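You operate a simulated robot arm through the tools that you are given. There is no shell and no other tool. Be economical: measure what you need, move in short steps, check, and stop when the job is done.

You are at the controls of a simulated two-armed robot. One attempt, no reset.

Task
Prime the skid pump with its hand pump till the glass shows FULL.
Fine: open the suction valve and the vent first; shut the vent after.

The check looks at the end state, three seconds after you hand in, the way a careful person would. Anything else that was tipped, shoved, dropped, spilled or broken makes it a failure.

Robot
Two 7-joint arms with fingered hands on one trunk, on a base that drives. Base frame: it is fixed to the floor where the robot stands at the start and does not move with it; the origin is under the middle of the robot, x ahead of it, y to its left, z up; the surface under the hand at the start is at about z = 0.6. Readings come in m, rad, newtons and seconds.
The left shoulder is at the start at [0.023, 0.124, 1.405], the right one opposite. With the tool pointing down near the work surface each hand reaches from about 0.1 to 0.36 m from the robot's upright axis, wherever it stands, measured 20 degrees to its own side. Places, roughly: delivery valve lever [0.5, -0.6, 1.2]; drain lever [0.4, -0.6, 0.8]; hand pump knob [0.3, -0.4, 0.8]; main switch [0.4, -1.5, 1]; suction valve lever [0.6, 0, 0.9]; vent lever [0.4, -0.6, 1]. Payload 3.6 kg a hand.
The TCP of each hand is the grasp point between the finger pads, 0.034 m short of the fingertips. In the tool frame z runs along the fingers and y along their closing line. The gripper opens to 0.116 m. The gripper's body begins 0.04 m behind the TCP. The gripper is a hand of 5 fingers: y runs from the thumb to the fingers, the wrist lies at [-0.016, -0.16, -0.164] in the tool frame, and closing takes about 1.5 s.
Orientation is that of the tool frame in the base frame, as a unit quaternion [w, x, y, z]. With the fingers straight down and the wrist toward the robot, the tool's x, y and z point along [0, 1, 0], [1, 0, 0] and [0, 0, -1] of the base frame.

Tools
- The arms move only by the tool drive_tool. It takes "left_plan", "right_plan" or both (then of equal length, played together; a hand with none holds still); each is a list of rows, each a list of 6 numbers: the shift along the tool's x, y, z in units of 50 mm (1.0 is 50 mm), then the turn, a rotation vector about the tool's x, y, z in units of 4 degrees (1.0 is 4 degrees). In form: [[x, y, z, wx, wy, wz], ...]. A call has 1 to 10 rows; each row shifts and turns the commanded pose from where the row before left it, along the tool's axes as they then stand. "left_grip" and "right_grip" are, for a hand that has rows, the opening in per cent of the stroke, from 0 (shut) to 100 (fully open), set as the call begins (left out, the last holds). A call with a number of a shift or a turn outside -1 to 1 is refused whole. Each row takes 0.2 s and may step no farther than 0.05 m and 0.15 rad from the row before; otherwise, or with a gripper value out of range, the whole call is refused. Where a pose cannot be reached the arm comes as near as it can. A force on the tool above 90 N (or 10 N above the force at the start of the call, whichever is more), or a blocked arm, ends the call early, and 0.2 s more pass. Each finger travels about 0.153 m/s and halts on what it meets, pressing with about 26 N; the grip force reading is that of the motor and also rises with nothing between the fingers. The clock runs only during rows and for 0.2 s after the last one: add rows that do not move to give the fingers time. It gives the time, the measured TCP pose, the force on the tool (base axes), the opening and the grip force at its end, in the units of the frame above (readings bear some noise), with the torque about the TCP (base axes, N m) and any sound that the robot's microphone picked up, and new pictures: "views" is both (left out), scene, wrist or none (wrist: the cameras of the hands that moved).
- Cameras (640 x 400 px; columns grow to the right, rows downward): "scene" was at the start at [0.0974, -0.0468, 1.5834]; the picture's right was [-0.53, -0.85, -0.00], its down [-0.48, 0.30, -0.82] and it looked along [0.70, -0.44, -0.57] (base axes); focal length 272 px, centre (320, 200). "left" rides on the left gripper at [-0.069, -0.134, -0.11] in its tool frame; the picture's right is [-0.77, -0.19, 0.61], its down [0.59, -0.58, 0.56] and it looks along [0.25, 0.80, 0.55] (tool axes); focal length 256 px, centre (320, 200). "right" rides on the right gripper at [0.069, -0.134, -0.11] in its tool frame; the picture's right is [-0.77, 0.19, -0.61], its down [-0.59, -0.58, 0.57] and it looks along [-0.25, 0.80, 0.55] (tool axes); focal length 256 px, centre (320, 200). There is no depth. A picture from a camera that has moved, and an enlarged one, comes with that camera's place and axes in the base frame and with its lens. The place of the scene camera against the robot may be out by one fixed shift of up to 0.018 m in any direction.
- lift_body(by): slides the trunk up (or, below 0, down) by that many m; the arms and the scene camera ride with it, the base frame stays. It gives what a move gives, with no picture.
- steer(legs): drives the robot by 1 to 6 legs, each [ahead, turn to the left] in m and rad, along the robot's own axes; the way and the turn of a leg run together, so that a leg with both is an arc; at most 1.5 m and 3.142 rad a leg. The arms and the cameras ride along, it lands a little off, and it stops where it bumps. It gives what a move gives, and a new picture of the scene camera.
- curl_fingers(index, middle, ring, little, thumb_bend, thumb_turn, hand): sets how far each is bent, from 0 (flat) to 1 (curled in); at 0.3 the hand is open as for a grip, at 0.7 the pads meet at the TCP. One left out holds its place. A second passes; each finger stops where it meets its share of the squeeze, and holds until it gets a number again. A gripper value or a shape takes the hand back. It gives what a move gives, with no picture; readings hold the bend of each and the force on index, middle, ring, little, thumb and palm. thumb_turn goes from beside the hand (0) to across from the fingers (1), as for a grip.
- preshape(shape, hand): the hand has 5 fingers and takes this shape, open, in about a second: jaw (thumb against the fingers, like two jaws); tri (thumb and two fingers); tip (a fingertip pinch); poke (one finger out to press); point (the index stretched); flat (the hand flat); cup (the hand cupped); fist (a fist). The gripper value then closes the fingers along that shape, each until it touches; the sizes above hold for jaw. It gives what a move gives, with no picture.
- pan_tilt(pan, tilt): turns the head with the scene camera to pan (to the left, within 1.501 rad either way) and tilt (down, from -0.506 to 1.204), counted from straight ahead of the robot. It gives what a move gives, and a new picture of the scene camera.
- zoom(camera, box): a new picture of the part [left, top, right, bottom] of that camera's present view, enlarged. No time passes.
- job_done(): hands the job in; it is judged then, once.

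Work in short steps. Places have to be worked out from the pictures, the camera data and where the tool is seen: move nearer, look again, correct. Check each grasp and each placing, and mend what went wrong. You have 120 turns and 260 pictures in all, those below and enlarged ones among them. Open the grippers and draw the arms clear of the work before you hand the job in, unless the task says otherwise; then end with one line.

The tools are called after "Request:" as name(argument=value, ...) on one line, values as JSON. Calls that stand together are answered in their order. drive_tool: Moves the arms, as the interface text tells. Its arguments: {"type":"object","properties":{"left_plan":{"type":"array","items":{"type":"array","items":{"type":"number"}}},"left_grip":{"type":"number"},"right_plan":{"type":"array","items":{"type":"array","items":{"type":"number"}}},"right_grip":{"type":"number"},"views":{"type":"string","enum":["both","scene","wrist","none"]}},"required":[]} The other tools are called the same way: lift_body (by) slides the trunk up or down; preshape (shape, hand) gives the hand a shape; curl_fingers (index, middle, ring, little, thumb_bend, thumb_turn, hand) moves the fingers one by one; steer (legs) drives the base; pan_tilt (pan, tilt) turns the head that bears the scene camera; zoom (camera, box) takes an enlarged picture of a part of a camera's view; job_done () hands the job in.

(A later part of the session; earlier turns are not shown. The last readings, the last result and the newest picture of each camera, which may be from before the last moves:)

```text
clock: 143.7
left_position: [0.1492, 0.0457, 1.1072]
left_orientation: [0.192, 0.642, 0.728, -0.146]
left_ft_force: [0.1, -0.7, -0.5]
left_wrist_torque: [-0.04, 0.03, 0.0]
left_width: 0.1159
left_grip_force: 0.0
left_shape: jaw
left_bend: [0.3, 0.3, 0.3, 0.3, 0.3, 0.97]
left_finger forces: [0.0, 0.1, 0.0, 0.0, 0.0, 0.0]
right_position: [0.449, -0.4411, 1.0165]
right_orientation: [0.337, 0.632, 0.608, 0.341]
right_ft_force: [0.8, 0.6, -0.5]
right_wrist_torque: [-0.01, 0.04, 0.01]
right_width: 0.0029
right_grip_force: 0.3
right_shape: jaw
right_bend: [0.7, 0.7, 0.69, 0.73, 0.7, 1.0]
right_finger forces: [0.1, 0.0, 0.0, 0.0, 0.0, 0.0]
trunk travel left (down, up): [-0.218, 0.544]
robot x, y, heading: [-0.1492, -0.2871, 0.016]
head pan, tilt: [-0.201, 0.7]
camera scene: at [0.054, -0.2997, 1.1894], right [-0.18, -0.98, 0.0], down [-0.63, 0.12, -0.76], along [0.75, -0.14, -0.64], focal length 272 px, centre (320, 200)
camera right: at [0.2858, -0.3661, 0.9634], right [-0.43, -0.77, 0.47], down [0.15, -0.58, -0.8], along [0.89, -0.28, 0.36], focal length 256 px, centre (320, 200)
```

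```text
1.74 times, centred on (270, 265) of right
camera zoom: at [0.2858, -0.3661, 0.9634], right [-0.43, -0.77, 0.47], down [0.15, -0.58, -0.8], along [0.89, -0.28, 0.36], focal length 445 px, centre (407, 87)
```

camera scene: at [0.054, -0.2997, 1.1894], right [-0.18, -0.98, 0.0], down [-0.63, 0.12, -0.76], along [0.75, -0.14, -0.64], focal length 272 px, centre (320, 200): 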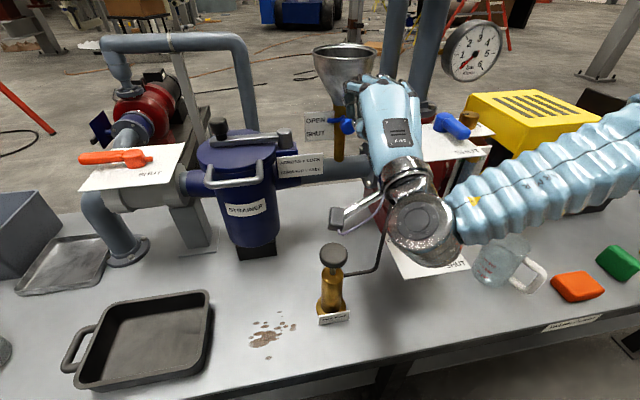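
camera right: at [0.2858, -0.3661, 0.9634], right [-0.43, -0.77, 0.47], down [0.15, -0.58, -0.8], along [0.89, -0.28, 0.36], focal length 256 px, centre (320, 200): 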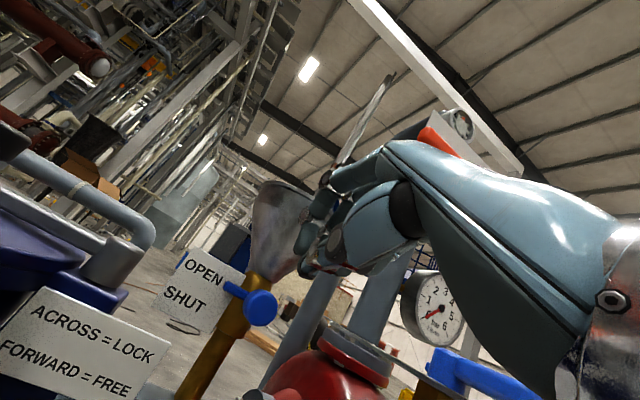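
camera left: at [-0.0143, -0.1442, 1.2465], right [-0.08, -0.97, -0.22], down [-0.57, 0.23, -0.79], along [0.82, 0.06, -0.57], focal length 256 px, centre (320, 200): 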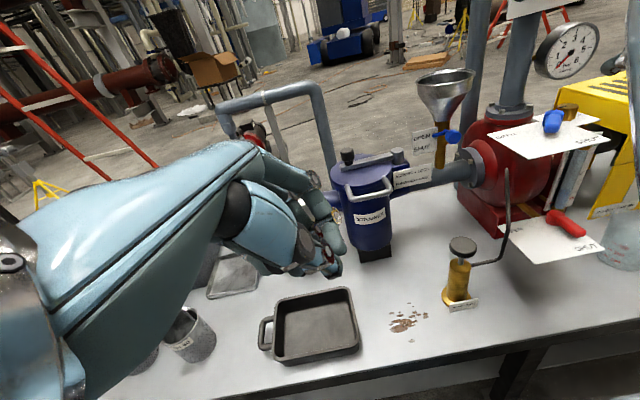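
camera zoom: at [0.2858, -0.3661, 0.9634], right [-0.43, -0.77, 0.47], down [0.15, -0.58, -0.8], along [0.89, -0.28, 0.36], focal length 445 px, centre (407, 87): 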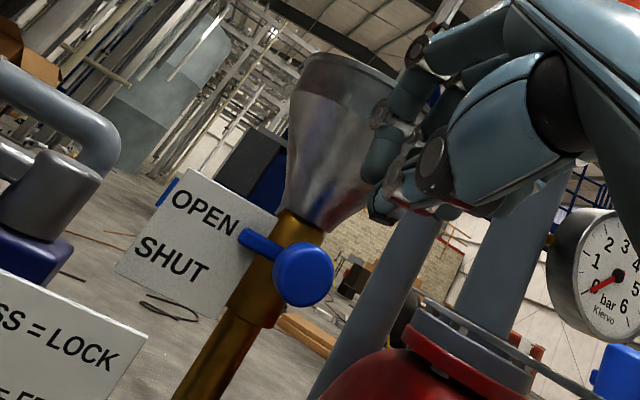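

The knuckles would meet the funnel cone if I go further like this. I back off 5 cm and switch to a pointing index finger, which is slim enough to reach under the rim.

Request:
drive_tool(right_plan=[[0, 0, -0.6, 0, 0, 0], [0, 0, -0.6, 0, 0, 0]], views="none")

Request:
preshape(hand="right", shape="point")

Request:
drive_tool(right_plan=[[0, 0, 0, 0, 0, 0]])

Request:
zoom(camera="scene", box=[290, 30, 450, 180])

```text
clock: 144.3
left_position: [0.149, 0.0451, 1.1089]
left_orientation: [0.192, 0.643, 0.727, -0.146]
left_ft_force: [-0.6, -0.1, -0.1]
left_wrist_torque: [0.03, -0.04, 0.03]
left_width: 0.116
left_grip_force: 0.1
left_shape: jaw
left_bend: [0.3, 0.3, 0.3, 0.3, 0.3, 0.97]
left_finger forces: [0.0, 0.0, 0.0, 0.1, 0.0, 0.0]
right_position: [0.3972, -0.4436, 1.0464]
right_orientation: [0.335, 0.633, 0.609, 0.341]
right_ft_force: [-0.7, 0.2, -0.1]
right_wrist_torque: [0.01, -0.02, 0.0]
right_width: 0.0001
right_grip_force: 0.0
right_shape: jaw
right_bend: [0.7, 0.7, 0.69, 0.73, 0.7, 1.0]
right_finger forces: [0.0, 0.1, 0.1, 0.1, 0.0, 0.1]
trunk travel left (down, up): [-0.218, 0.544]
robot x, y, heading: [-0.151, -0.2873, 0.014]
head pan, tilt: [-0.201, 0.7]
```

```text
clock: 145.2
left_position: [0.1487, 0.0468, 1.1078]
left_orientation: [0.193, 0.641, 0.728, -0.146]
left_ft_force: [0.8, 1.0, 0.1]
left_wrist_torque: [-0.02, -0.02, -0.03]
left_width: 0.116
left_grip_force: 0.0
left_shape: jaw
left_bend: [0.3, 0.3, 0.3, 0.3, 0.3, 0.97]
left_finger forces: [0.0, 0.1, 0.0, 0.0, 0.1, 0.1]
right_position: [0.3972, -0.4432, 1.0479]
right_orientation: [0.337, 0.632, 0.609, 0.341]
right_ft_force: [0.2, 0.2, -0.5]
right_wrist_torque: [-0.02, 0.01, 0.0]
right_width: 0.1082
right_grip_force: 0.1
right_shape: point
right_bend: [0.08, 1.0, 1.0, 1.0, 1.0, 0.88]
right_finger forces: [0.1, 0.0, 0.0, 0.0, 0.1, 0.0]
trunk travel left (down, up): [-0.218, 0.544]
robot x, y, heading: [-0.1505, -0.2877, 0.017]
head pan, tilt: [-0.201, 0.7]
```

```text
clock: 145.6
left_position: [0.1483, 0.0466, 1.1083]
left_orientation: [0.192, 0.642, 0.728, -0.146]
left_ft_force: [-0.4, 0.2, 0.2]
left_wrist_torque: [-0.02, 0.01, 0.0]
left_width: 0.1159
left_grip_force: 0.0
left_shape: jaw
left_bend: [0.3, 0.3, 0.3, 0.3, 0.3, 0.97]
left_finger forces: [0.1, 0.0, 0.0, 0.1, 0.0, 0.0]
right_position: [0.3971, -0.4419, 1.0476]
right_orientation: [0.337, 0.633, 0.608, 0.34]
right_ft_force: [-0.1, 0.7, -0.5]
right_wrist_torque: [0.0, 0.0, -0.03]
right_width: 0.1079
right_grip_force: 0.0
right_shape: point
right_bend: [0.08, 1.0, 1.0, 1.0, 1.0, 0.88]
right_finger forces: [0.0, 0.0, 0.0, 0.1, 0.0, 0.1]
trunk travel left (down, up): [-0.218, 0.544]
robot x, y, heading: [-0.1533, -0.2863, 0.017]
head pan, tilt: [-0.201, 0.7]
camera scene: at [0.0536, -0.2999, 1.1895], right [-0.18, -0.98, 0.0], down [-0.63, 0.12, -0.76], along [0.75, -0.14, -0.64], focal length 272 px, centre (320, 200)
camera right: at [0.2342, -0.3669, 0.9955], right [-0.43, -0.77, 0.47], down [0.15, -0.58, -0.8], along [0.89, -0.28, 0.36], focal length 256 px, centre (320, 200)
```

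scene: 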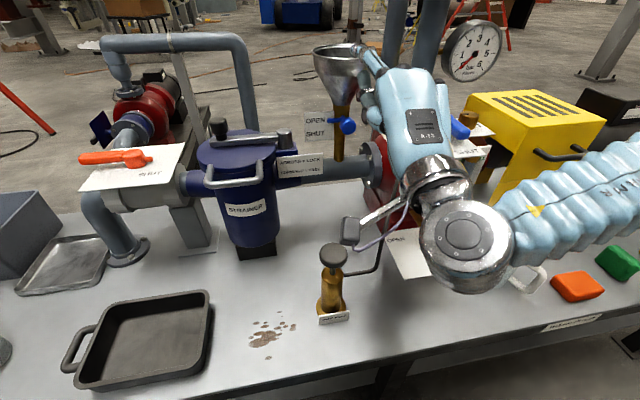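
right: 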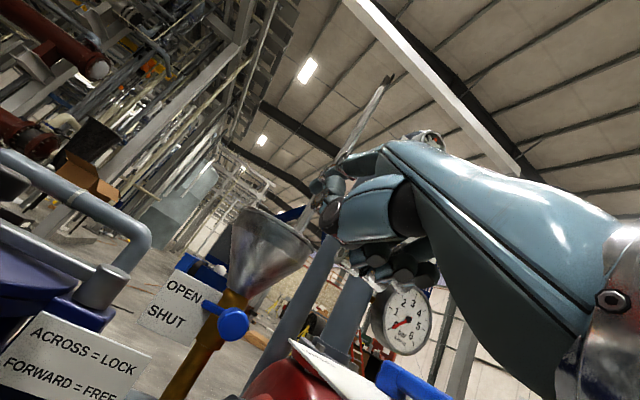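

```text
2.67 times, centred on (370, 105) of scene
camera zoom: at [0.0536, -0.2999, 1.1895], right [-0.18, -0.98, 0.0], down [-0.63, 0.12, -0.76], along [0.75, -0.14, -0.64], focal length 724 px, centre (187, 453)
```

zoom: 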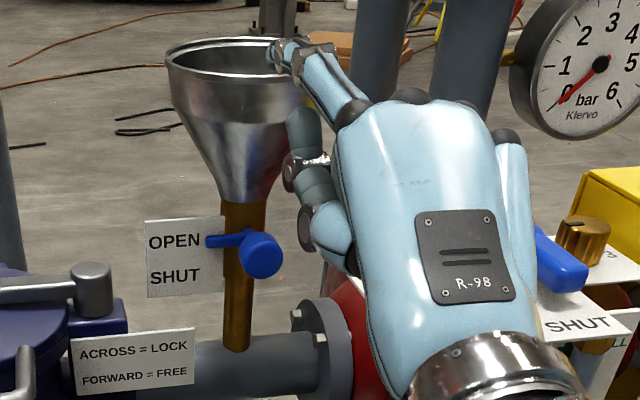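

The index points upward at this pitch. I rotate the hand back ~36° so the index slopes slightly downward.

Request:
drive_tool(right_plan=[[0, 0, 0, 1, 0, 0], [0, 0, 0, 1, 0, 0], [0, 0, 0, 1, 0, 0], [0, 0, 0, 1, 0, 0], [0, 0, 0, 1, 0, 0], [0, 0, 0, 1, 0, 0], [0, 0, 0, 1, 0, 0], [0, 0, 0, 1, 0, 0], [0, 0, 0, 1, 0, 0]])

Request:
zoom(camera="scene", box=[290, 30, 450, 180])

Request:
zoom(camera="right", box=[160, 100, 400, 300])

```text
clock: 147.6
left_position: [0.1483, 0.0463, 1.1072]
left_orientation: [0.193, 0.642, 0.727, -0.146]
left_ft_force: [0.3, 0.4, -0.1]
left_wrist_torque: [-0.02, -0.01, -0.01]
left_width: 0.1158
left_grip_force: 0.0
left_shape: jaw
left_bend: [0.3, 0.3, 0.3, 0.3, 0.3, 0.97]
left_finger forces: [0.1, 0.1, 0.0, 0.0, 0.1, 0.0]
right_position: [0.4016, -0.4512, 1.0543]
right_orientation: [0.124, 0.706, 0.684, 0.135]
right_ft_force: [-0.4, 0.0, 0.8]
right_wrist_torque: [0.03, 0.05, 0.01]
right_width: 0.1081
right_grip_force: 0.0
right_shape: point
right_bend: [0.08, 1.0, 1.0, 1.0, 1.0, 0.88]
right_finger forces: [0.1, 0.0, 0.0, 0.0, 0.0, 0.0]
right hand out of reach, approached as far as the arm can: row 1
trunk travel left (down, up): [-0.218, 0.544]
robot x, y, heading: [-0.1537, -0.2856, 0.016]
head pan, tilt: [-0.201, 0.7]
camera scene: at [0.0535, -0.2999, 1.1895], right [-0.18, -0.98, 0.0], down [-0.63, 0.12, -0.76], along [0.75, -0.14, -0.64], focal length 272 px, centre (320, 200)
camera right: at [0.2394, -0.3771, 1.1097], right [-0.07, -0.78, 0.62], down [-0.35, -0.56, -0.75], along [0.93, -0.27, -0.23], focal length 256 px, centre (320, 200)
```

scene: 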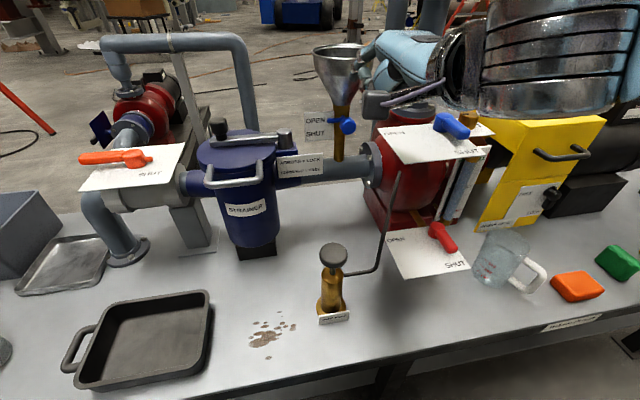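
right: 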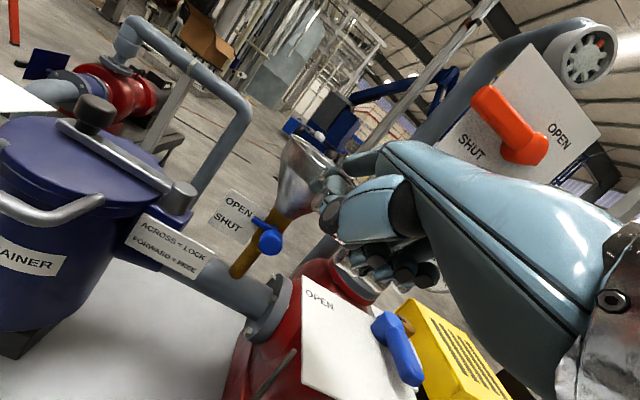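

```text
2.67 times, centred on (370, 105) of scene
camera zoom: at [0.0535, -0.2999, 1.1895], right [-0.18, -0.98, 0.0], down [-0.63, 0.12, -0.76], along [0.75, -0.14, -0.64], focal length 724 px, centre (187, 453)
```

zoom: 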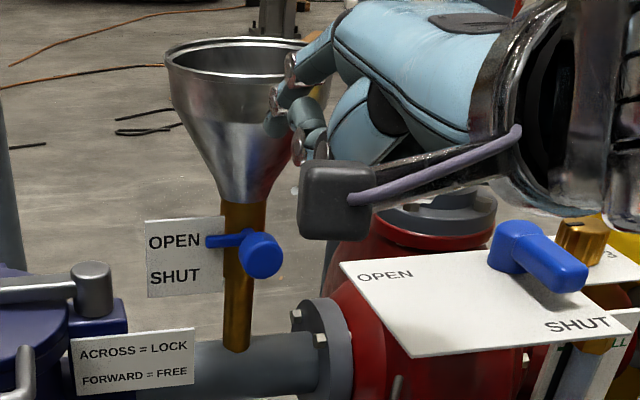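

```text
2.00 times, centred on (280, 200) of right
camera zoom: at [0.2394, -0.3771, 1.1097], right [-0.07, -0.78, 0.62], down [-0.35, -0.56, -0.75], along [0.93, -0.27, -0.23], focal length 512 px, centre (400, 200)
```

zoom: 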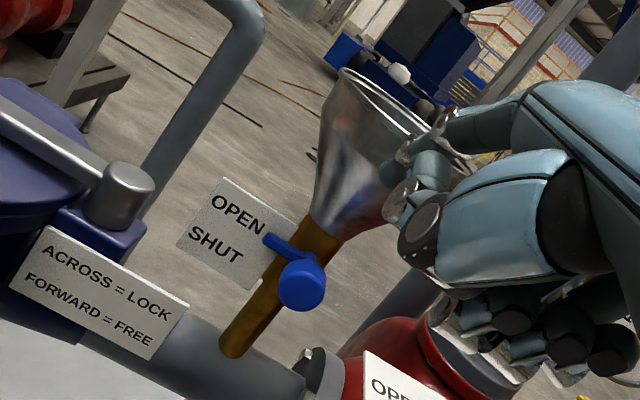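

Index tip is at about TCP + (0.08, 0.02, 0.01). I tilt a further ~32° so the index slopes down more and the curled fingers stay above the vent plate.

Request:
drive_tool(right_plan=[[0, 0, 0, 1, 0, 0], [0, 0, 0, 1, 0, 0], [0, 0, 0, 1, 0, 0], [0, 0, 0, 1, 0, 0], [0, 0, 0, 1, 0, 0], [0, 0, 0, 1, 0, 0], [0, 0, 0, 1, 0, 0], [0, 0, 0, 1, 0, 0]])

Request:
zoom(camera="scene", box=[290, 30, 450, 180])

Request:
zoom(camera="right", box=[200, 120, 420, 320])

```text
clock: 149.4
left_position: [0.1487, 0.046, 1.1081]
left_orientation: [0.192, 0.642, 0.728, -0.146]
left_ft_force: [0.5, 0.3, -0.3]
left_wrist_torque: [0.0, 0.01, -0.02]
left_width: 0.1157
left_grip_force: 0.0
left_shape: jaw
left_bend: [0.3, 0.3, 0.3, 0.3, 0.3, 0.97]
left_finger forces: [0.0, 0.0, 0.0, 0.1, 0.0, 0.0]
right_position: [0.4026, -0.4494, 1.0527]
right_orientation: [-0.074, 0.712, 0.696, -0.058]
right_ft_force: [-0.2, 1.0, -0.7]
right_wrist_torque: [-0.03, 0.01, -0.01]
right_width: 0.108
right_grip_force: 0.0
right_shape: point
right_bend: [0.08, 1.0, 1.0, 1.0, 1.0, 0.88]
right_finger forces: [0.0, 0.0, 0.0, 0.1, 0.0, 0.0]
trunk travel left (down, up): [-0.218, 0.544]
robot x, y, heading: [-0.1497, -0.2868, 0.016]
head pan, tilt: [-0.201, 0.7]
camera scene: at [0.0537, -0.2998, 1.1895], right [-0.18, -0.98, 0.0], down [-0.63, 0.12, -0.76], along [0.75, -0.14, -0.64], focal length 272 px, centre (320, 200)
camera right: at [0.2937, -0.3796, 1.188], right [0.28, -0.79, 0.55], down [-0.69, -0.56, -0.46], along [0.67, -0.25, -0.7], focal length 256 px, centre (320, 200)
```

scene: 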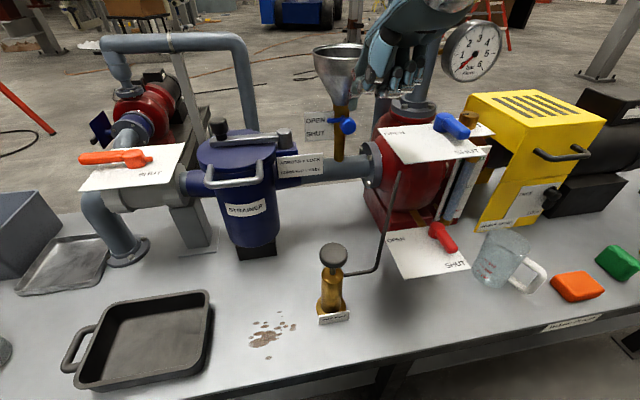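
right: 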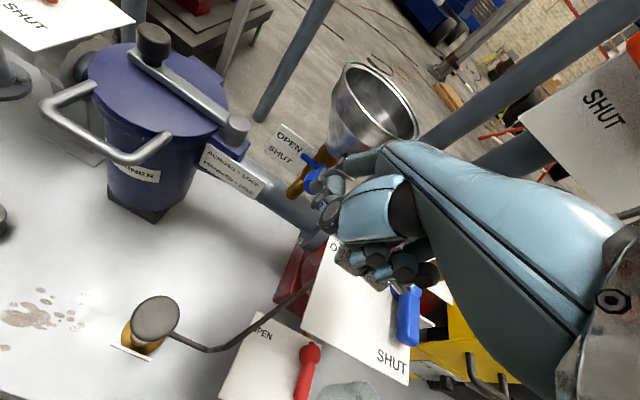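

```text
2.67 times, centred on (370, 105) of scene
camera zoom: at [0.0537, -0.2998, 1.1895], right [-0.18, -0.98, 0.0], down [-0.63, 0.12, -0.76], along [0.75, -0.14, -0.64], focal length 724 px, centre (187, 453)
```

zoom: 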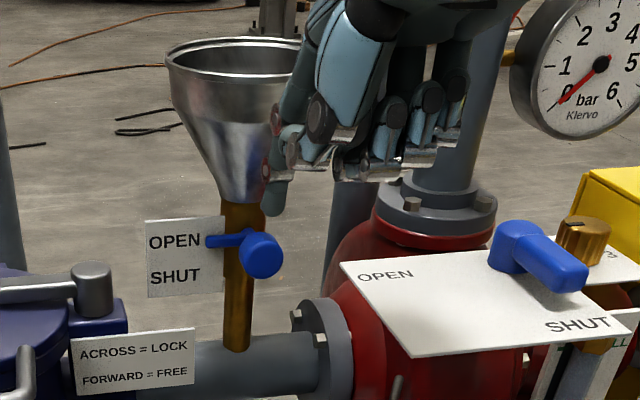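

```text
2.00 times, centred on (310, 220) of right
camera zoom: at [0.2937, -0.3796, 1.188], right [0.28, -0.79, 0.55], down [-0.69, -0.56, -0.46], along [0.67, -0.25, -0.7], focal length 512 px, centre (340, 160)
```

zoom: 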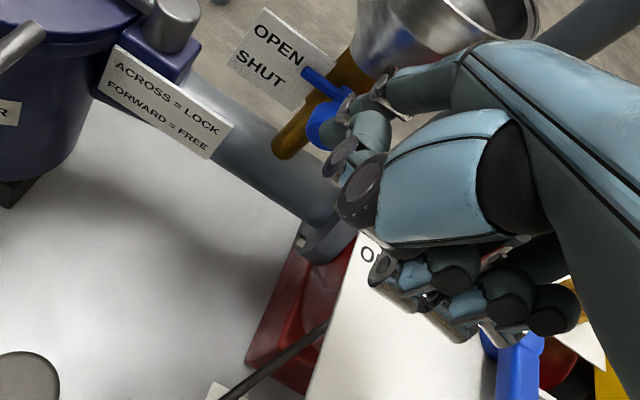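

The index tip is at ≈(0.482, -0.434, 1.015). I lower it to z≈0.985 and move forward above the blue knob.

Request:
drive_tool(right_plan=[[0, 0.11, 0.59, 0, 0, 0], [-0.06, 0.54, -0.1, 0, 0, 0], [-0.06, 0.54, -0.1, 0, 0, 0]])

Request:
zoom(camera="scene", box=[290, 50, 410, 160])

Request:
zoom(camera="right", box=[240, 140, 400, 270])

```text
clock: 150.2
left_position: [0.1493, 0.0456, 1.108]
left_orientation: [0.191, 0.642, 0.728, -0.146]
left_ft_force: [-0.1, 0.3, 0.4]
left_wrist_torque: [-0.02, 0.01, 0.02]
left_width: 0.1161
left_grip_force: 0.0
left_shape: jaw
left_bend: [0.3, 0.3, 0.3, 0.3, 0.3, 0.97]
left_finger forces: [0.0, 0.0, 0.0, 0.0, 0.0, 0.0]
right_position: [0.4575, -0.4557, 1.0239]
right_orientation: [-0.075, 0.712, 0.696, -0.058]
right_ft_force: [-0.2, -0.8, 0.0]
right_wrist_torque: [0.02, 0.02, -0.01]
right_width: 0.1081
right_grip_force: 0.1
right_shape: point
right_bend: [0.08, 1.0, 1.0, 1.0, 1.0, 0.88]
right_finger forces: [0.0, 0.0, 0.0, 0.1, 0.0, 0.1]
trunk travel left (down, up): [-0.218, 0.544]
robot x, y, heading: [-0.1493, -0.2905, 0.021]
head pan, tilt: [-0.201, 0.7]
camera scene: at [0.054, -0.2997, 1.1894], right [-0.18, -0.98, 0.0], down [-0.63, 0.12, -0.76], along [0.75, -0.14, -0.64], focal length 272 px, centre (320, 200)
camera right: at [0.3495, -0.3855, 1.1583], right [0.28, -0.79, 0.55], down [-0.69, -0.56, -0.46], along [0.67, -0.25, -0.7], focal length 256 px, centre (320, 200)
```

scene: 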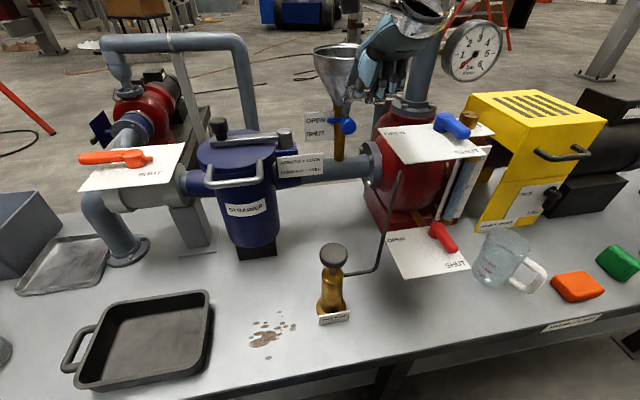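
right: 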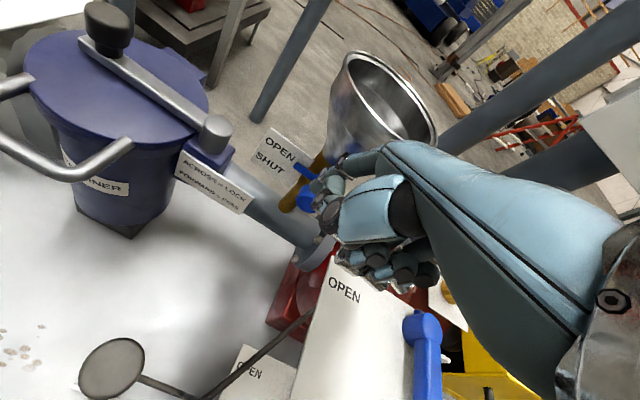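

```text
3.64 times, centred on (350, 105) of scene
camera zoom: at [0.054, -0.2997, 1.1894], right [-0.18, -0.98, 0.0], down [-0.63, 0.12, -0.76], along [0.75, -0.14, -0.64], focal length 988 px, centre (211, 546)
```

zoom: 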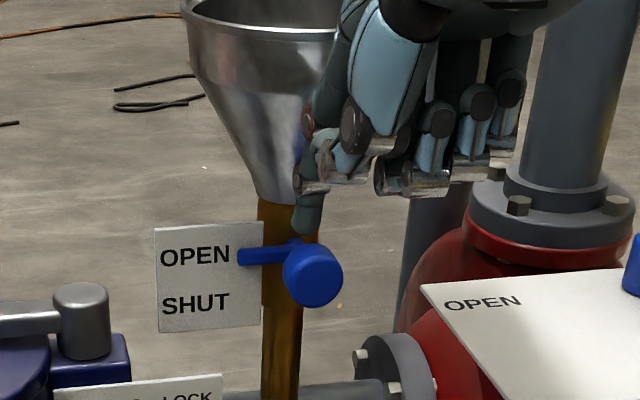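

```text
3.08 times, centred on (320, 205) of right
camera zoom: at [0.3495, -0.3855, 1.1583], right [0.28, -0.79, 0.55], down [-0.69, -0.56, -0.46], along [0.67, -0.25, -0.7], focal length 788 px, centre (320, 185)
```

zoom: 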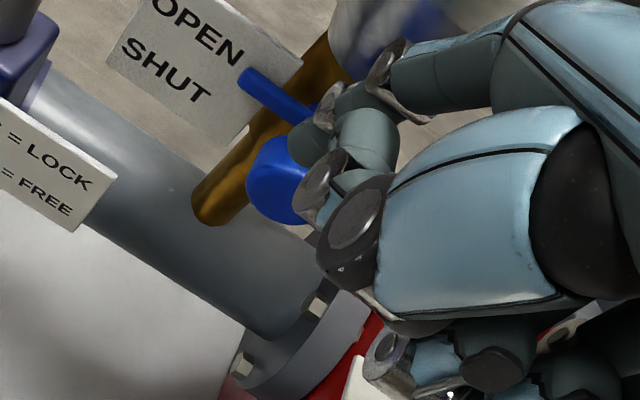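

The fingertip is right above the knob/pointer joint. I press straight down in 1 cm steps.

Request:
drive_tool(right_plan=[[0, 0.04, 0.2, 0, 0, 0], [0, 0.04, 0.2, 0, 0, 0], [0, 0.04, 0.2, 0, 0, 0], [0, 0.02, 0.1, 0, 0, 0]])

Request:
zoom(camera="scene", box=[290, 50, 410, 160])

```text
clock: 151.2
left_position: [0.1496, 0.0463, 1.1079]
left_orientation: [0.193, 0.641, 0.728, -0.146]
left_ft_force: [0.2, 0.2, 0.2]
left_wrist_torque: [0.02, 0.0, -0.04]
left_width: 0.1159
left_grip_force: 0.1
left_shape: jaw
left_bend: [0.3, 0.3, 0.3, 0.3, 0.3, 0.97]
left_finger forces: [0.0, 0.0, 0.0, 0.0, 0.0, 0.1]
right_position: [0.4576, -0.4574, 0.9894]
right_orientation: [-0.074, 0.713, 0.695, -0.058]
right_ft_force: [-0.2, 0.4, 0.9]
right_wrist_torque: [0.01, -0.05, 0.01]
right_width: 0.1082
right_grip_force: 0.1
right_shape: point
right_bend: [0.08, 1.0, 1.0, 1.0, 1.0, 0.88]
right_finger forces: [0.0, 0.0, 0.0, 0.1, 0.0, 0.0]
trunk travel left (down, up): [-0.218, 0.544]
robot x, y, heading: [-0.1517, -0.2879, 0.018]
head pan, tilt: [-0.201, 0.7]
camera scene: at [0.0536, -0.2999, 1.1895], right [-0.18, -0.98, 0.0], down [-0.63, 0.12, -0.76], along [0.75, -0.14, -0.64], focal length 272 px, centre (320, 200)
camera right: at [0.3486, -0.3864, 1.123], right [0.28, -0.79, 0.55], down [-0.69, -0.56, -0.46], along [0.67, -0.25, -0.7], focal length 256 px, centre (320, 200)
```

scene: 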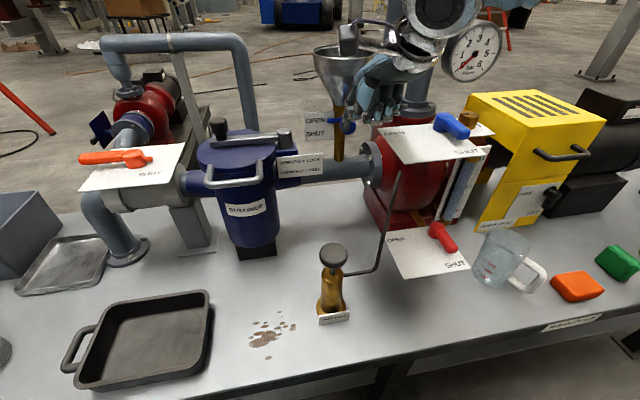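
right: 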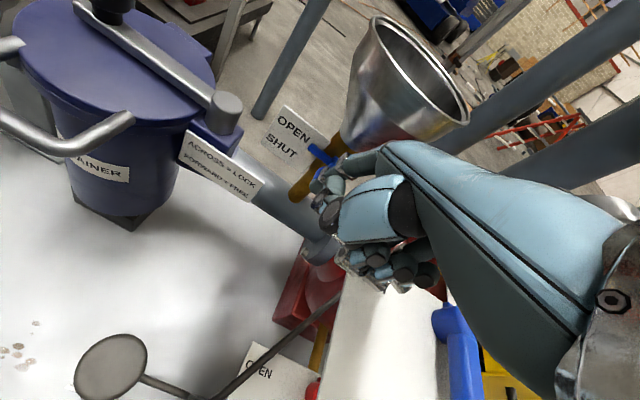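

```text
3.64 times, centred on (350, 105) of scene
camera zoom: at [0.0536, -0.2999, 1.1895], right [-0.18, -0.98, 0.0], down [-0.63, 0.12, -0.76], along [0.75, -0.14, -0.64], focal length 988 px, centre (211, 546)
```

zoom: 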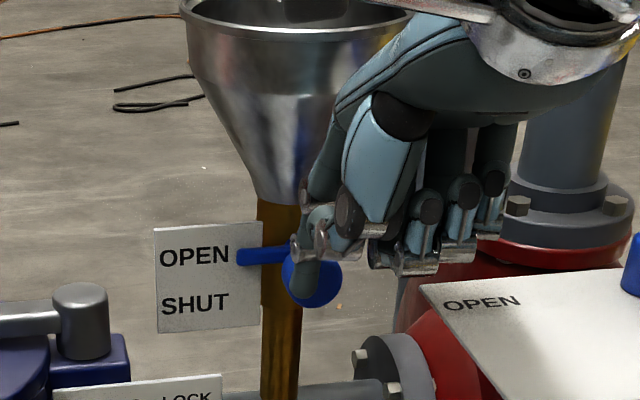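

The finger came down just in front of the knob. I raise 4 cm, advance 2.2 cm, and try again.

Request:
drive_tool(right_plan=[[0, -0.07, -0.4, 0, 0, 0], [0, -0.07, -0.4, 0, 0, 0], [0, 0.43, -0.08, 0, 0, 0]])

Request:
zoom(camera="scene", box=[290, 50, 410, 160])

Request:
zoom(camera="right", box=[240, 100, 400, 250])

```text
clock: 152.0
left_position: [0.1487, 0.0457, 1.1069]
left_orientation: [0.192, 0.642, 0.728, -0.146]
left_ft_force: [-0.1, 0.9, -0.8]
left_wrist_torque: [-0.02, 0.01, -0.04]
left_width: 0.116
left_grip_force: 0.1
left_shape: jaw
left_bend: [0.3, 0.3, 0.3, 0.3, 0.3, 0.97]
left_finger forces: [0.1, 0.0, 0.0, 0.0, 0.0, 0.1]
right_position: [0.4803, -0.457, 1.0277]
right_orientation: [-0.075, 0.713, 0.695, -0.058]
right_ft_force: [-0.2, 0.1, -0.1]
right_wrist_torque: [0.01, 0.01, 0.01]
right_width: 0.1083
right_grip_force: 0.1
right_shape: point
right_bend: [0.08, 1.0, 1.0, 1.0, 1.0, 0.88]
right_finger forces: [0.1, 0.1, 0.1, 0.0, 0.1, 0.1]
trunk travel left (down, up): [-0.218, 0.544]
robot x, y, heading: [-0.1508, -0.2892, 0.013]
head pan, tilt: [-0.201, 0.7]
camera scene: at [0.0544, -0.3, 1.1893], right [-0.18, -0.98, 0.0], down [-0.63, 0.12, -0.76], along [0.75, -0.14, -0.64], focal length 272 px, centre (320, 200)
camera right: at [0.3703, -0.3881, 1.1622], right [0.28, -0.79, 0.55], down [-0.69, -0.56, -0.46], along [0.67, -0.25, -0.7], focal length 256 px, centre (320, 200)
```

scene: 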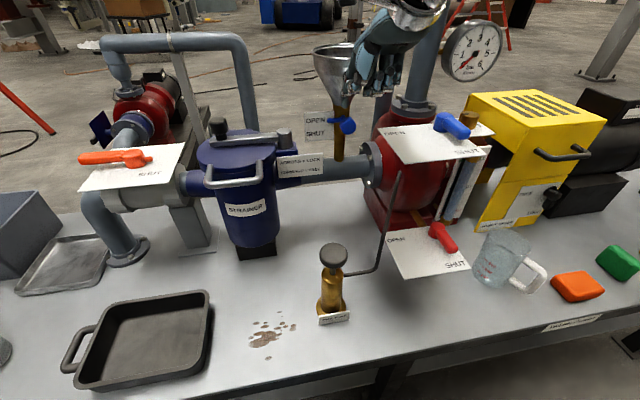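
right: 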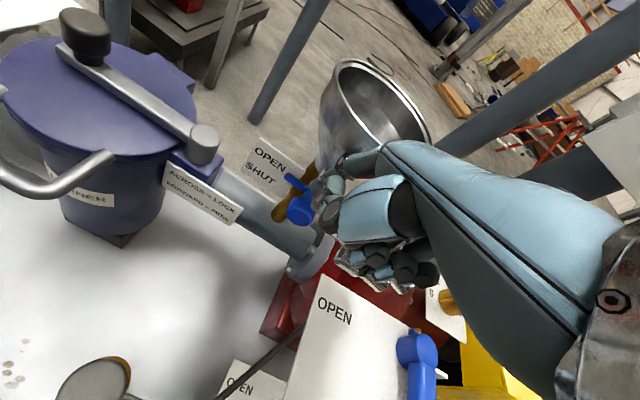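

```text
3.64 times, centred on (350, 105) of scene
camera zoom: at [0.0544, -0.3, 1.1893], right [-0.18, -0.98, 0.0], down [-0.63, 0.12, -0.76], along [0.75, -0.14, -0.64], focal length 988 px, centre (211, 546)
```

zoom: 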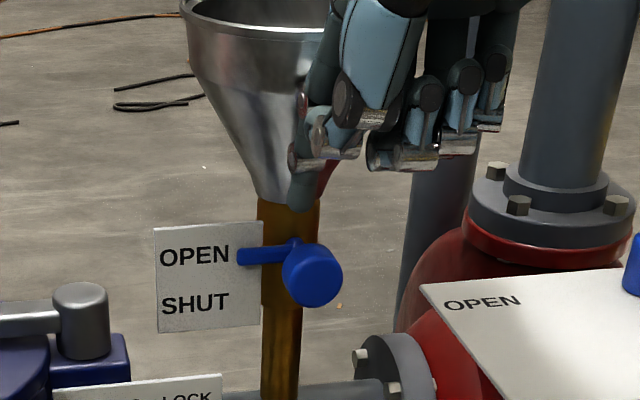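

```text
2.67 times, centred on (320, 175) of right
camera zoom: at [0.3703, -0.3881, 1.1622], right [0.28, -0.79, 0.55], down [-0.69, -0.56, -0.46], along [0.67, -0.25, -0.7], focal length 683 px, centre (320, 267)
```

zoom: 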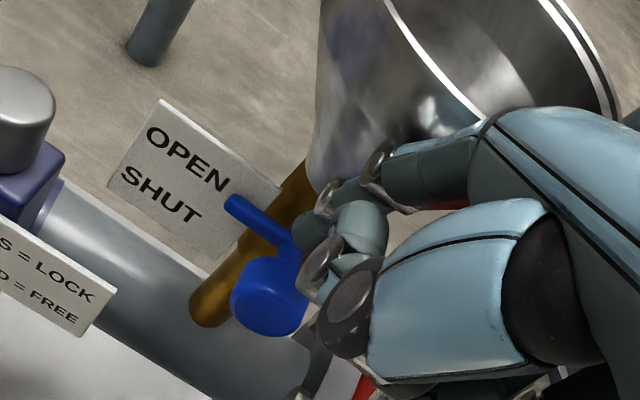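

Now the tip is at ≈(0.536, -0.436, 0.998), over the knob. I press down again in small steps.

Request:
drive_tool(right_plan=[[0, 0.04, 0.2, 0, 0, 0], [0, 0.04, 0.2, 0, 0, 0], [0, 0.04, 0.2, 0, 0, 0], [0, 0.04, 0.2, 0, 0, 0]])

Request:
zoom(camera="scene", box=[290, 50, 410, 160])

```text
clock: 153.0
left_position: [0.1489, 0.0456, 1.1074]
left_orientation: [0.192, 0.642, 0.728, -0.146]
left_ft_force: [-0.4, -0.9, 0.3]
left_wrist_torque: [-0.02, 0.01, -0.01]
left_width: 0.116
left_grip_force: 0.0
left_shape: jaw
left_bend: [0.3, 0.3, 0.3, 0.3, 0.3, 0.97]
left_finger forces: [0.0, 0.0, 0.0, 0.0, 0.0, 0.1]
right_position: [0.4797, -0.4582, 0.9877]
right_orientation: [-0.074, 0.712, 0.696, -0.059]
right_ft_force: [-0.6, 0.4, -0.5]
right_wrist_torque: [0.02, -0.03, 0.03]
right_width: 0.0
right_grip_force: 0.1
right_shape: point
right_bend: [0.08, 1.0, 1.0, 1.0, 1.0, 0.88]
right_finger forces: [0.5, 0.0, 0.0, 0.0, 0.1, 0.1]
trunk travel left (down, up): [-0.218, 0.544]
robot x, y, heading: [-0.1468, -0.2862, 0.02]
head pan, tilt: [-0.201, 0.7]
camera scene: at [0.0536, -0.2998, 1.1895], right [-0.18, -0.98, 0.0], down [-0.63, 0.12, -0.76], along [0.75, -0.14, -0.64], focal length 272 px, centre (320, 200)
camera right: at [0.3707, -0.3877, 1.123], right [0.28, -0.79, 0.55], down [-0.69, -0.56, -0.46], along [0.67, -0.25, -0.7], focal length 256 px, centre (320, 200)
```

scene: 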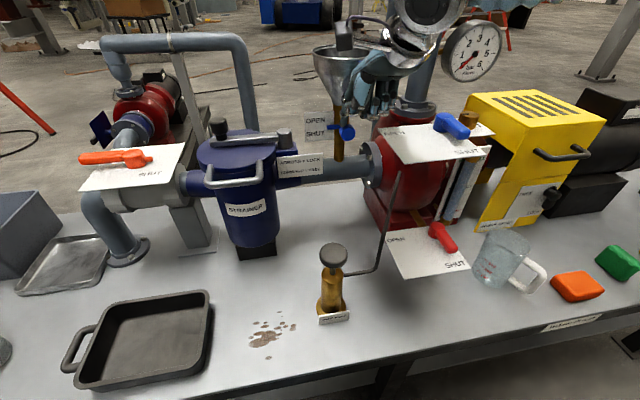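
right: 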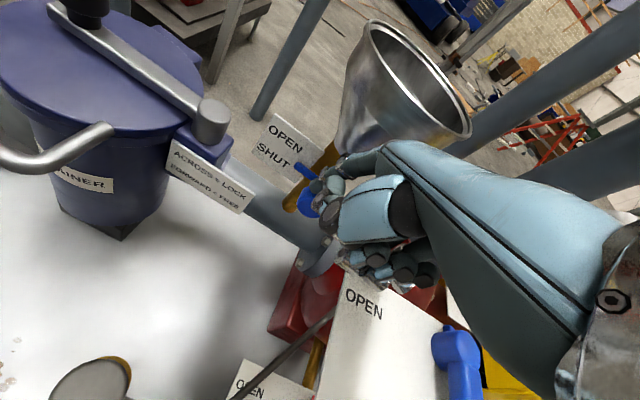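

```text
3.64 times, centred on (350, 105) of scene
camera zoom: at [0.0536, -0.2998, 1.1895], right [-0.18, -0.98, 0.0], down [-0.63, 0.12, -0.76], along [0.75, -0.14, -0.64], focal length 988 px, centre (211, 546)
```

zoom: 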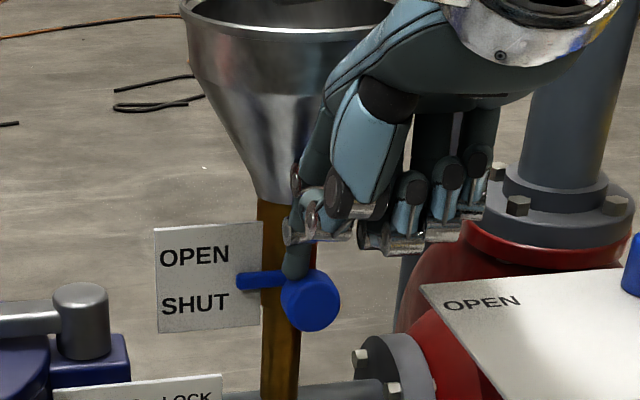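

It works: the knob is sliding down, nearly at SHUT. I press on gently until it stops.

Request:
drive_tool(right_plan=[[0, 0.02, 0.1, 0, 0, 0], [0, 0.02, 0.1, 0, 0, 0], [0, 0.02, 0.1, 0, 0, 0]])

Request:
zoom(camera="scene", box=[290, 50, 410, 160])

```text
clock: 153.8
left_position: [0.1496, 0.0471, 1.108]
left_orientation: [0.192, 0.642, 0.728, -0.146]
left_ft_force: [0.5, 0.1, -1.1]
left_wrist_torque: [0.0, 0.0, -0.01]
left_width: 0.1159
left_grip_force: 0.0
left_shape: jaw
left_bend: [0.3, 0.3, 0.3, 0.3, 0.3, 0.97]
left_finger forces: [0.0, 0.0, 0.0, 0.0, 0.1, 0.1]
right_position: [0.4804, -0.4574, 0.9732]
right_orientation: [-0.074, 0.713, 0.695, -0.058]
right_ft_force: [0.8, -0.1, 1.5]
right_wrist_torque: [0.03, -0.07, 0.01]
right_width: 0.0
right_grip_force: 0.1
right_shape: point
right_bend: [0.08, 1.0, 1.0, 1.0, 1.0, 0.88]
right_finger forces: [0.7, 0.0, 0.1, 0.0, 0.0, 0.1]
trunk travel left (down, up): [-0.218, 0.544]
robot x, y, heading: [-0.1501, -0.2894, 0.016]
head pan, tilt: [-0.201, 0.7]
camera scene: at [0.0535, -0.2999, 1.1895], right [-0.18, -0.98, 0.0], down [-0.63, 0.12, -0.76], along [0.75, -0.14, -0.64], focal length 272 px, centre (320, 200)
camera right: at [0.3705, -0.3873, 1.1075], right [0.28, -0.79, 0.55], down [-0.69, -0.56, -0.46], along [0.67, -0.25, -0.7], focal length 256 px, centre (320, 200)
```

scene: 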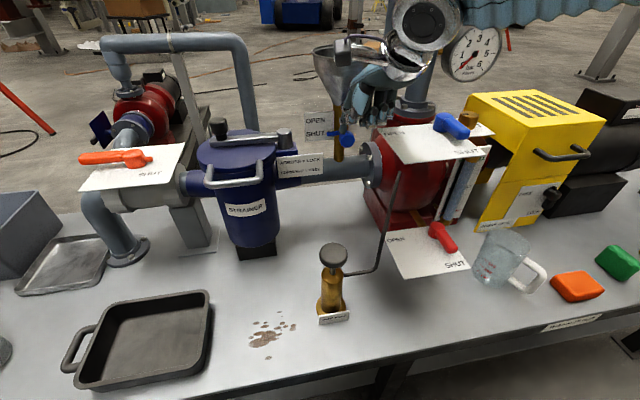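
right: 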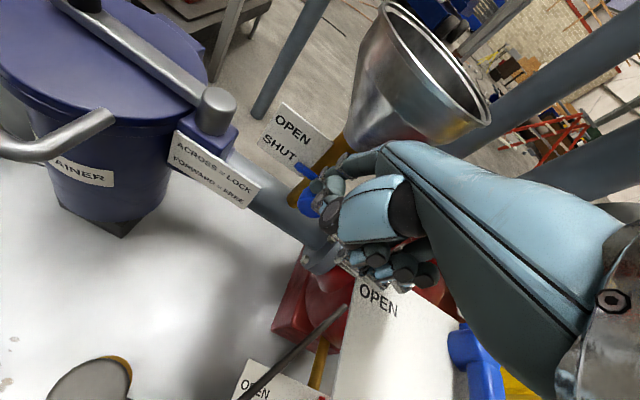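

```text
3.64 times, centred on (350, 105) of scene
camera zoom: at [0.0535, -0.2999, 1.1895], right [-0.18, -0.98, 0.0], down [-0.63, 0.12, -0.76], along [0.75, -0.14, -0.64], focal length 988 px, centre (211, 546)
```

zoom: 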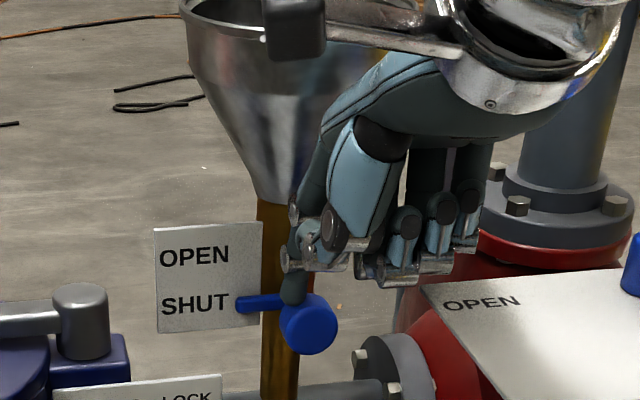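

The pointer is now level with SHUT. I press 4 mm more to feel whether it is at its stop.

Request:
drive_tool(right_plan=[[0, 0.015, 0.08, 0, 0, 0]])

Request:
zoom(camera="scene", box=[290, 50, 410, 160])

```text
clock: 154.2
left_position: [0.1472, 0.0457, 1.1087]
left_orientation: [0.192, 0.642, 0.728, -0.145]
left_ft_force: [-0.5, -0.2, 0.5]
left_wrist_torque: [-0.01, 0.04, 0.0]
left_width: 0.1157
left_grip_force: 0.1
left_shape: jaw
left_bend: [0.3, 0.3, 0.3, 0.3, 0.3, 0.97]
left_finger forces: [0.0, 0.0, 0.1, 0.1, 0.0, 0.0]
right_position: [0.4791, -0.4573, 0.9704]
right_orientation: [-0.073, 0.713, 0.695, -0.056]
right_ft_force: [-1.3, 0.3, 7.7]
right_wrist_torque: [0.09, -0.44, 0.01]
right_width: 0.0001
right_grip_force: 0.1
right_shape: point
right_bend: [0.08, 1.0, 1.0, 1.0, 1.0, 0.88]
right_finger forces: [6.5, 0.0, 0.0, 0.1, 0.1, 0.0]
trunk travel left (down, up): [-0.218, 0.544]
robot x, y, heading: [-0.147, -0.2897, 0.013]
head pan, tilt: [-0.201, 0.7]
camera scene: at [0.0526, -0.2998, 1.1898], right [-0.18, -0.98, 0.0], down [-0.63, 0.12, -0.77], along [0.75, -0.14, -0.64], focal length 272 px, centre (320, 200)
camera right: at [0.3698, -0.387, 1.1043], right [0.27, -0.79, 0.55], down [-0.69, -0.56, -0.46], along [0.67, -0.25, -0.7], focal length 256 px, centre (320, 200)
```

scene: 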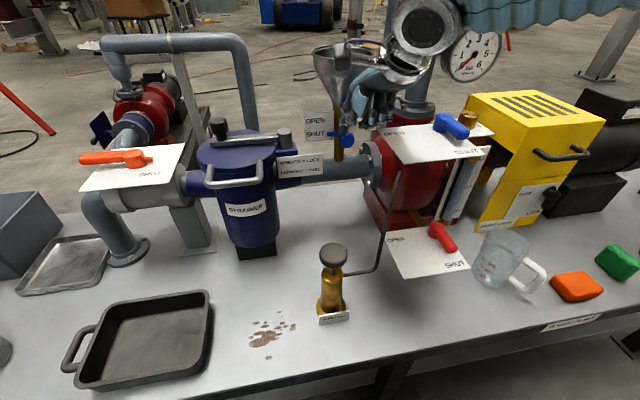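
right: 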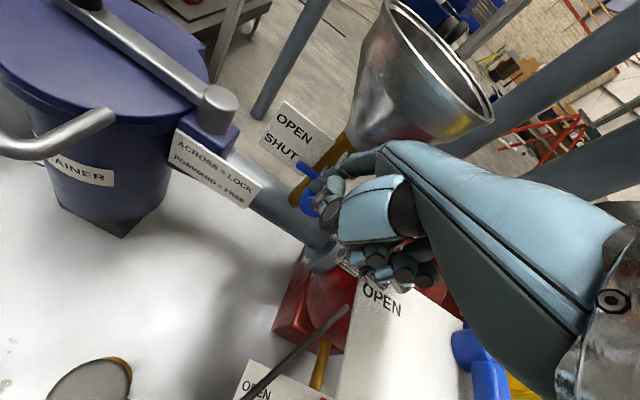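

```text
3.64 times, centred on (350, 105) of scene
camera zoom: at [0.0526, -0.2998, 1.1898], right [-0.18, -0.98, 0.0], down [-0.63, 0.12, -0.77], along [0.75, -0.14, -0.64], focal length 988 px, centre (211, 546)
```

zoom: 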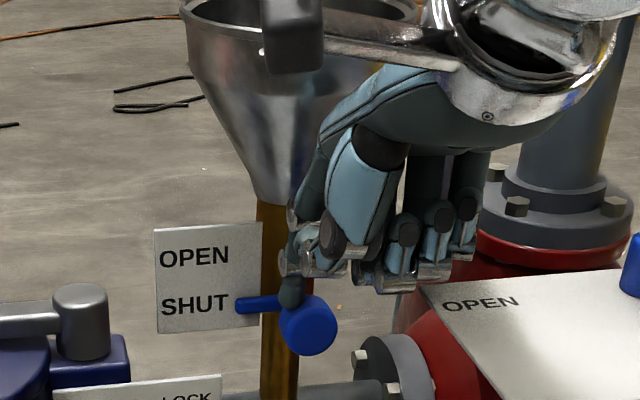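

It is at its stop (7 N) and the pointer is on SHUT, as in the first picture. I retract: straight up, then back toward the robot.

Request:
drive_tool(right_plan=[[0, -0.1, -0.5, 0, 0, 0], [0, -0.1, -0.5, 0, 0, 0], [0, -0.7, 0.1, 0, 0, 0], [0, -0.7, 0.1, 0, 0, 0], [0, -0.5, -0.4, 0, 0, 0]])

Request:
zoom(camera="scene", box=[290, 50, 410, 180])

Request:
steer(legs=[[-0.3, 0]])

Request:
zoom(camera="scene", box=[200, 40, 520, 240])

```text
clock: 155.4
left_position: [0.1485, 0.0466, 1.1087]
left_orientation: [0.193, 0.642, 0.728, -0.145]
left_ft_force: [-0.5, -0.5, 0.1]
left_wrist_torque: [-0.02, 0.01, 0.01]
left_width: 0.1159
left_grip_force: 0.0
left_shape: jaw
left_bend: [0.3, 0.3, 0.3, 0.3, 0.3, 0.97]
left_finger forces: [0.0, 0.0, 0.0, 0.0, 0.0, 0.0]
right_position: [0.3869, -0.4544, 1.0468]
right_orientation: [-0.075, 0.713, 0.695, -0.058]
right_ft_force: [0.0, 0.6, 0.2]
right_wrist_torque: [-0.01, 0.0, -0.01]
right_width: 0.0002
right_grip_force: 0.0
right_shape: point
right_bend: [0.08, 1.0, 1.0, 1.0, 1.0, 0.88]
right_finger forces: [0.0, 0.1, 0.1, 0.1, 0.0, 0.0]
trunk travel left (down, up): [-0.218, 0.544]
robot x, y, heading: [-0.1507, -0.2845, 0.017]
head pan, tilt: [-0.201, 0.7]
camera scene: at [0.0531, -0.2998, 1.1896], right [-0.18, -0.98, 0.0], down [-0.63, 0.12, -0.77], along [0.75, -0.14, -0.64], focal length 272 px, centre (320, 200)
camera right: at [0.2786, -0.383, 1.1803], right [0.28, -0.79, 0.55], down [-0.69, -0.56, -0.46], along [0.67, -0.25, -0.7], focal length 256 px, centre (320, 200)
```

scene: 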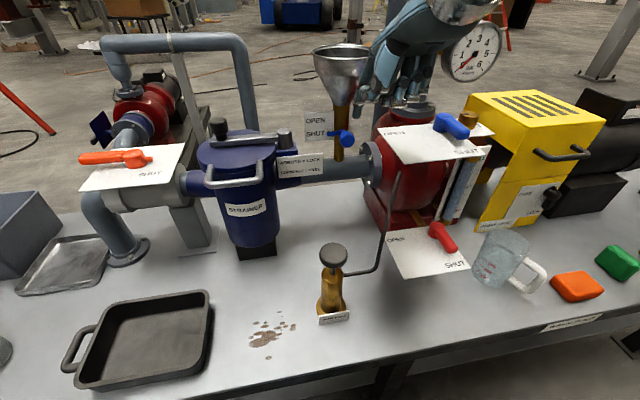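
right: 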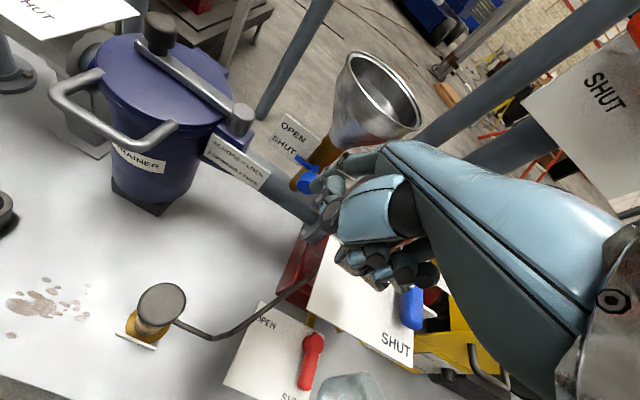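

```text
3.08 times, centred on (350, 115) of scene
camera zoom: at [0.0531, -0.2998, 1.1896], right [-0.18, -0.98, 0.0], down [-0.63, 0.12, -0.77], along [0.75, -0.14, -0.64], focal length 836 px, centre (228, 462)
```

zoom: 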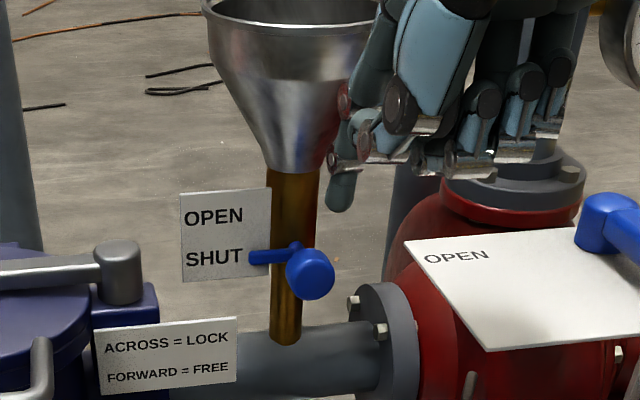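

```text
clock: 157.5
left_position: [-0.1528, 0.0406, 1.108]
left_orientation: [0.192, 0.641, 0.728, -0.147]
left_ft_force: [0.4, -0.7, 0.3]
left_wrist_torque: [0.0, -0.02, 0.02]
left_width: 0.1161
left_grip_force: 0.1
left_shape: jaw
left_bend: [0.3, 0.3, 0.3, 0.3, 0.3, 0.97]
left_finger forces: [0.0, 0.1, 0.0, 0.1, 0.0, 0.0]
right_position: [0.0854, -0.4575, 1.0466]
right_orientation: [-0.074, 0.713, 0.695, -0.057]
right_ft_force: [-0.4, 0.5, -0.5]
right_wrist_torque: [0.01, 0.0, 0.01]
right_width: 0.0002
right_grip_force: 0.3
right_shape: point
right_bend: [0.08, 1.0, 1.0, 1.0, 1.0, 0.88]
right_finger forces: [0.1, 0.0, 0.0, 0.1, 0.0, 0.1]
trunk travel left (down, up): [-0.218, 0.544]
robot x, y, heading: [-0.4519, -0.2941, 0.018]
head pan, tilt: [-0.201, 0.7]
camera scene: at [-0.2492, -0.305, 1.1896], right [-0.18, -0.98, 0.0], down [-0.63, 0.12, -0.77], along [0.75, -0.14, -0.64], focal length 272 px, centre (320, 200)
```

scene: 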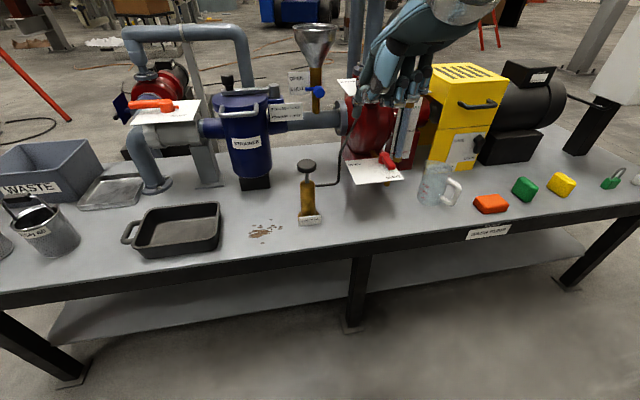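

```text
2.00 times, centred on (360, 140) of scene
camera zoom: at [-0.2492, -0.305, 1.1896], right [-0.18, -0.98, 0.0], down [-0.63, 0.12, -0.77], along [0.75, -0.14, -0.64], focal length 543 px, centre (240, 320)
```

zoom: 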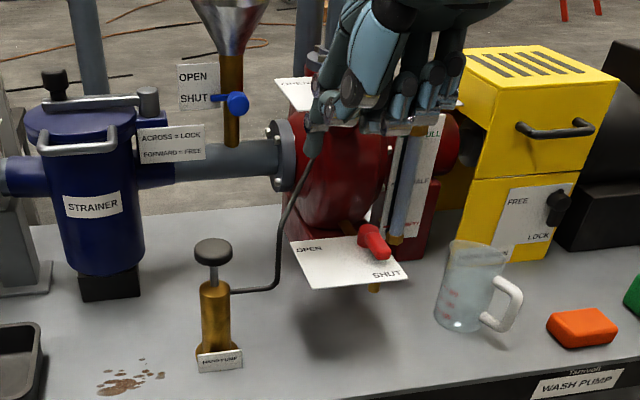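

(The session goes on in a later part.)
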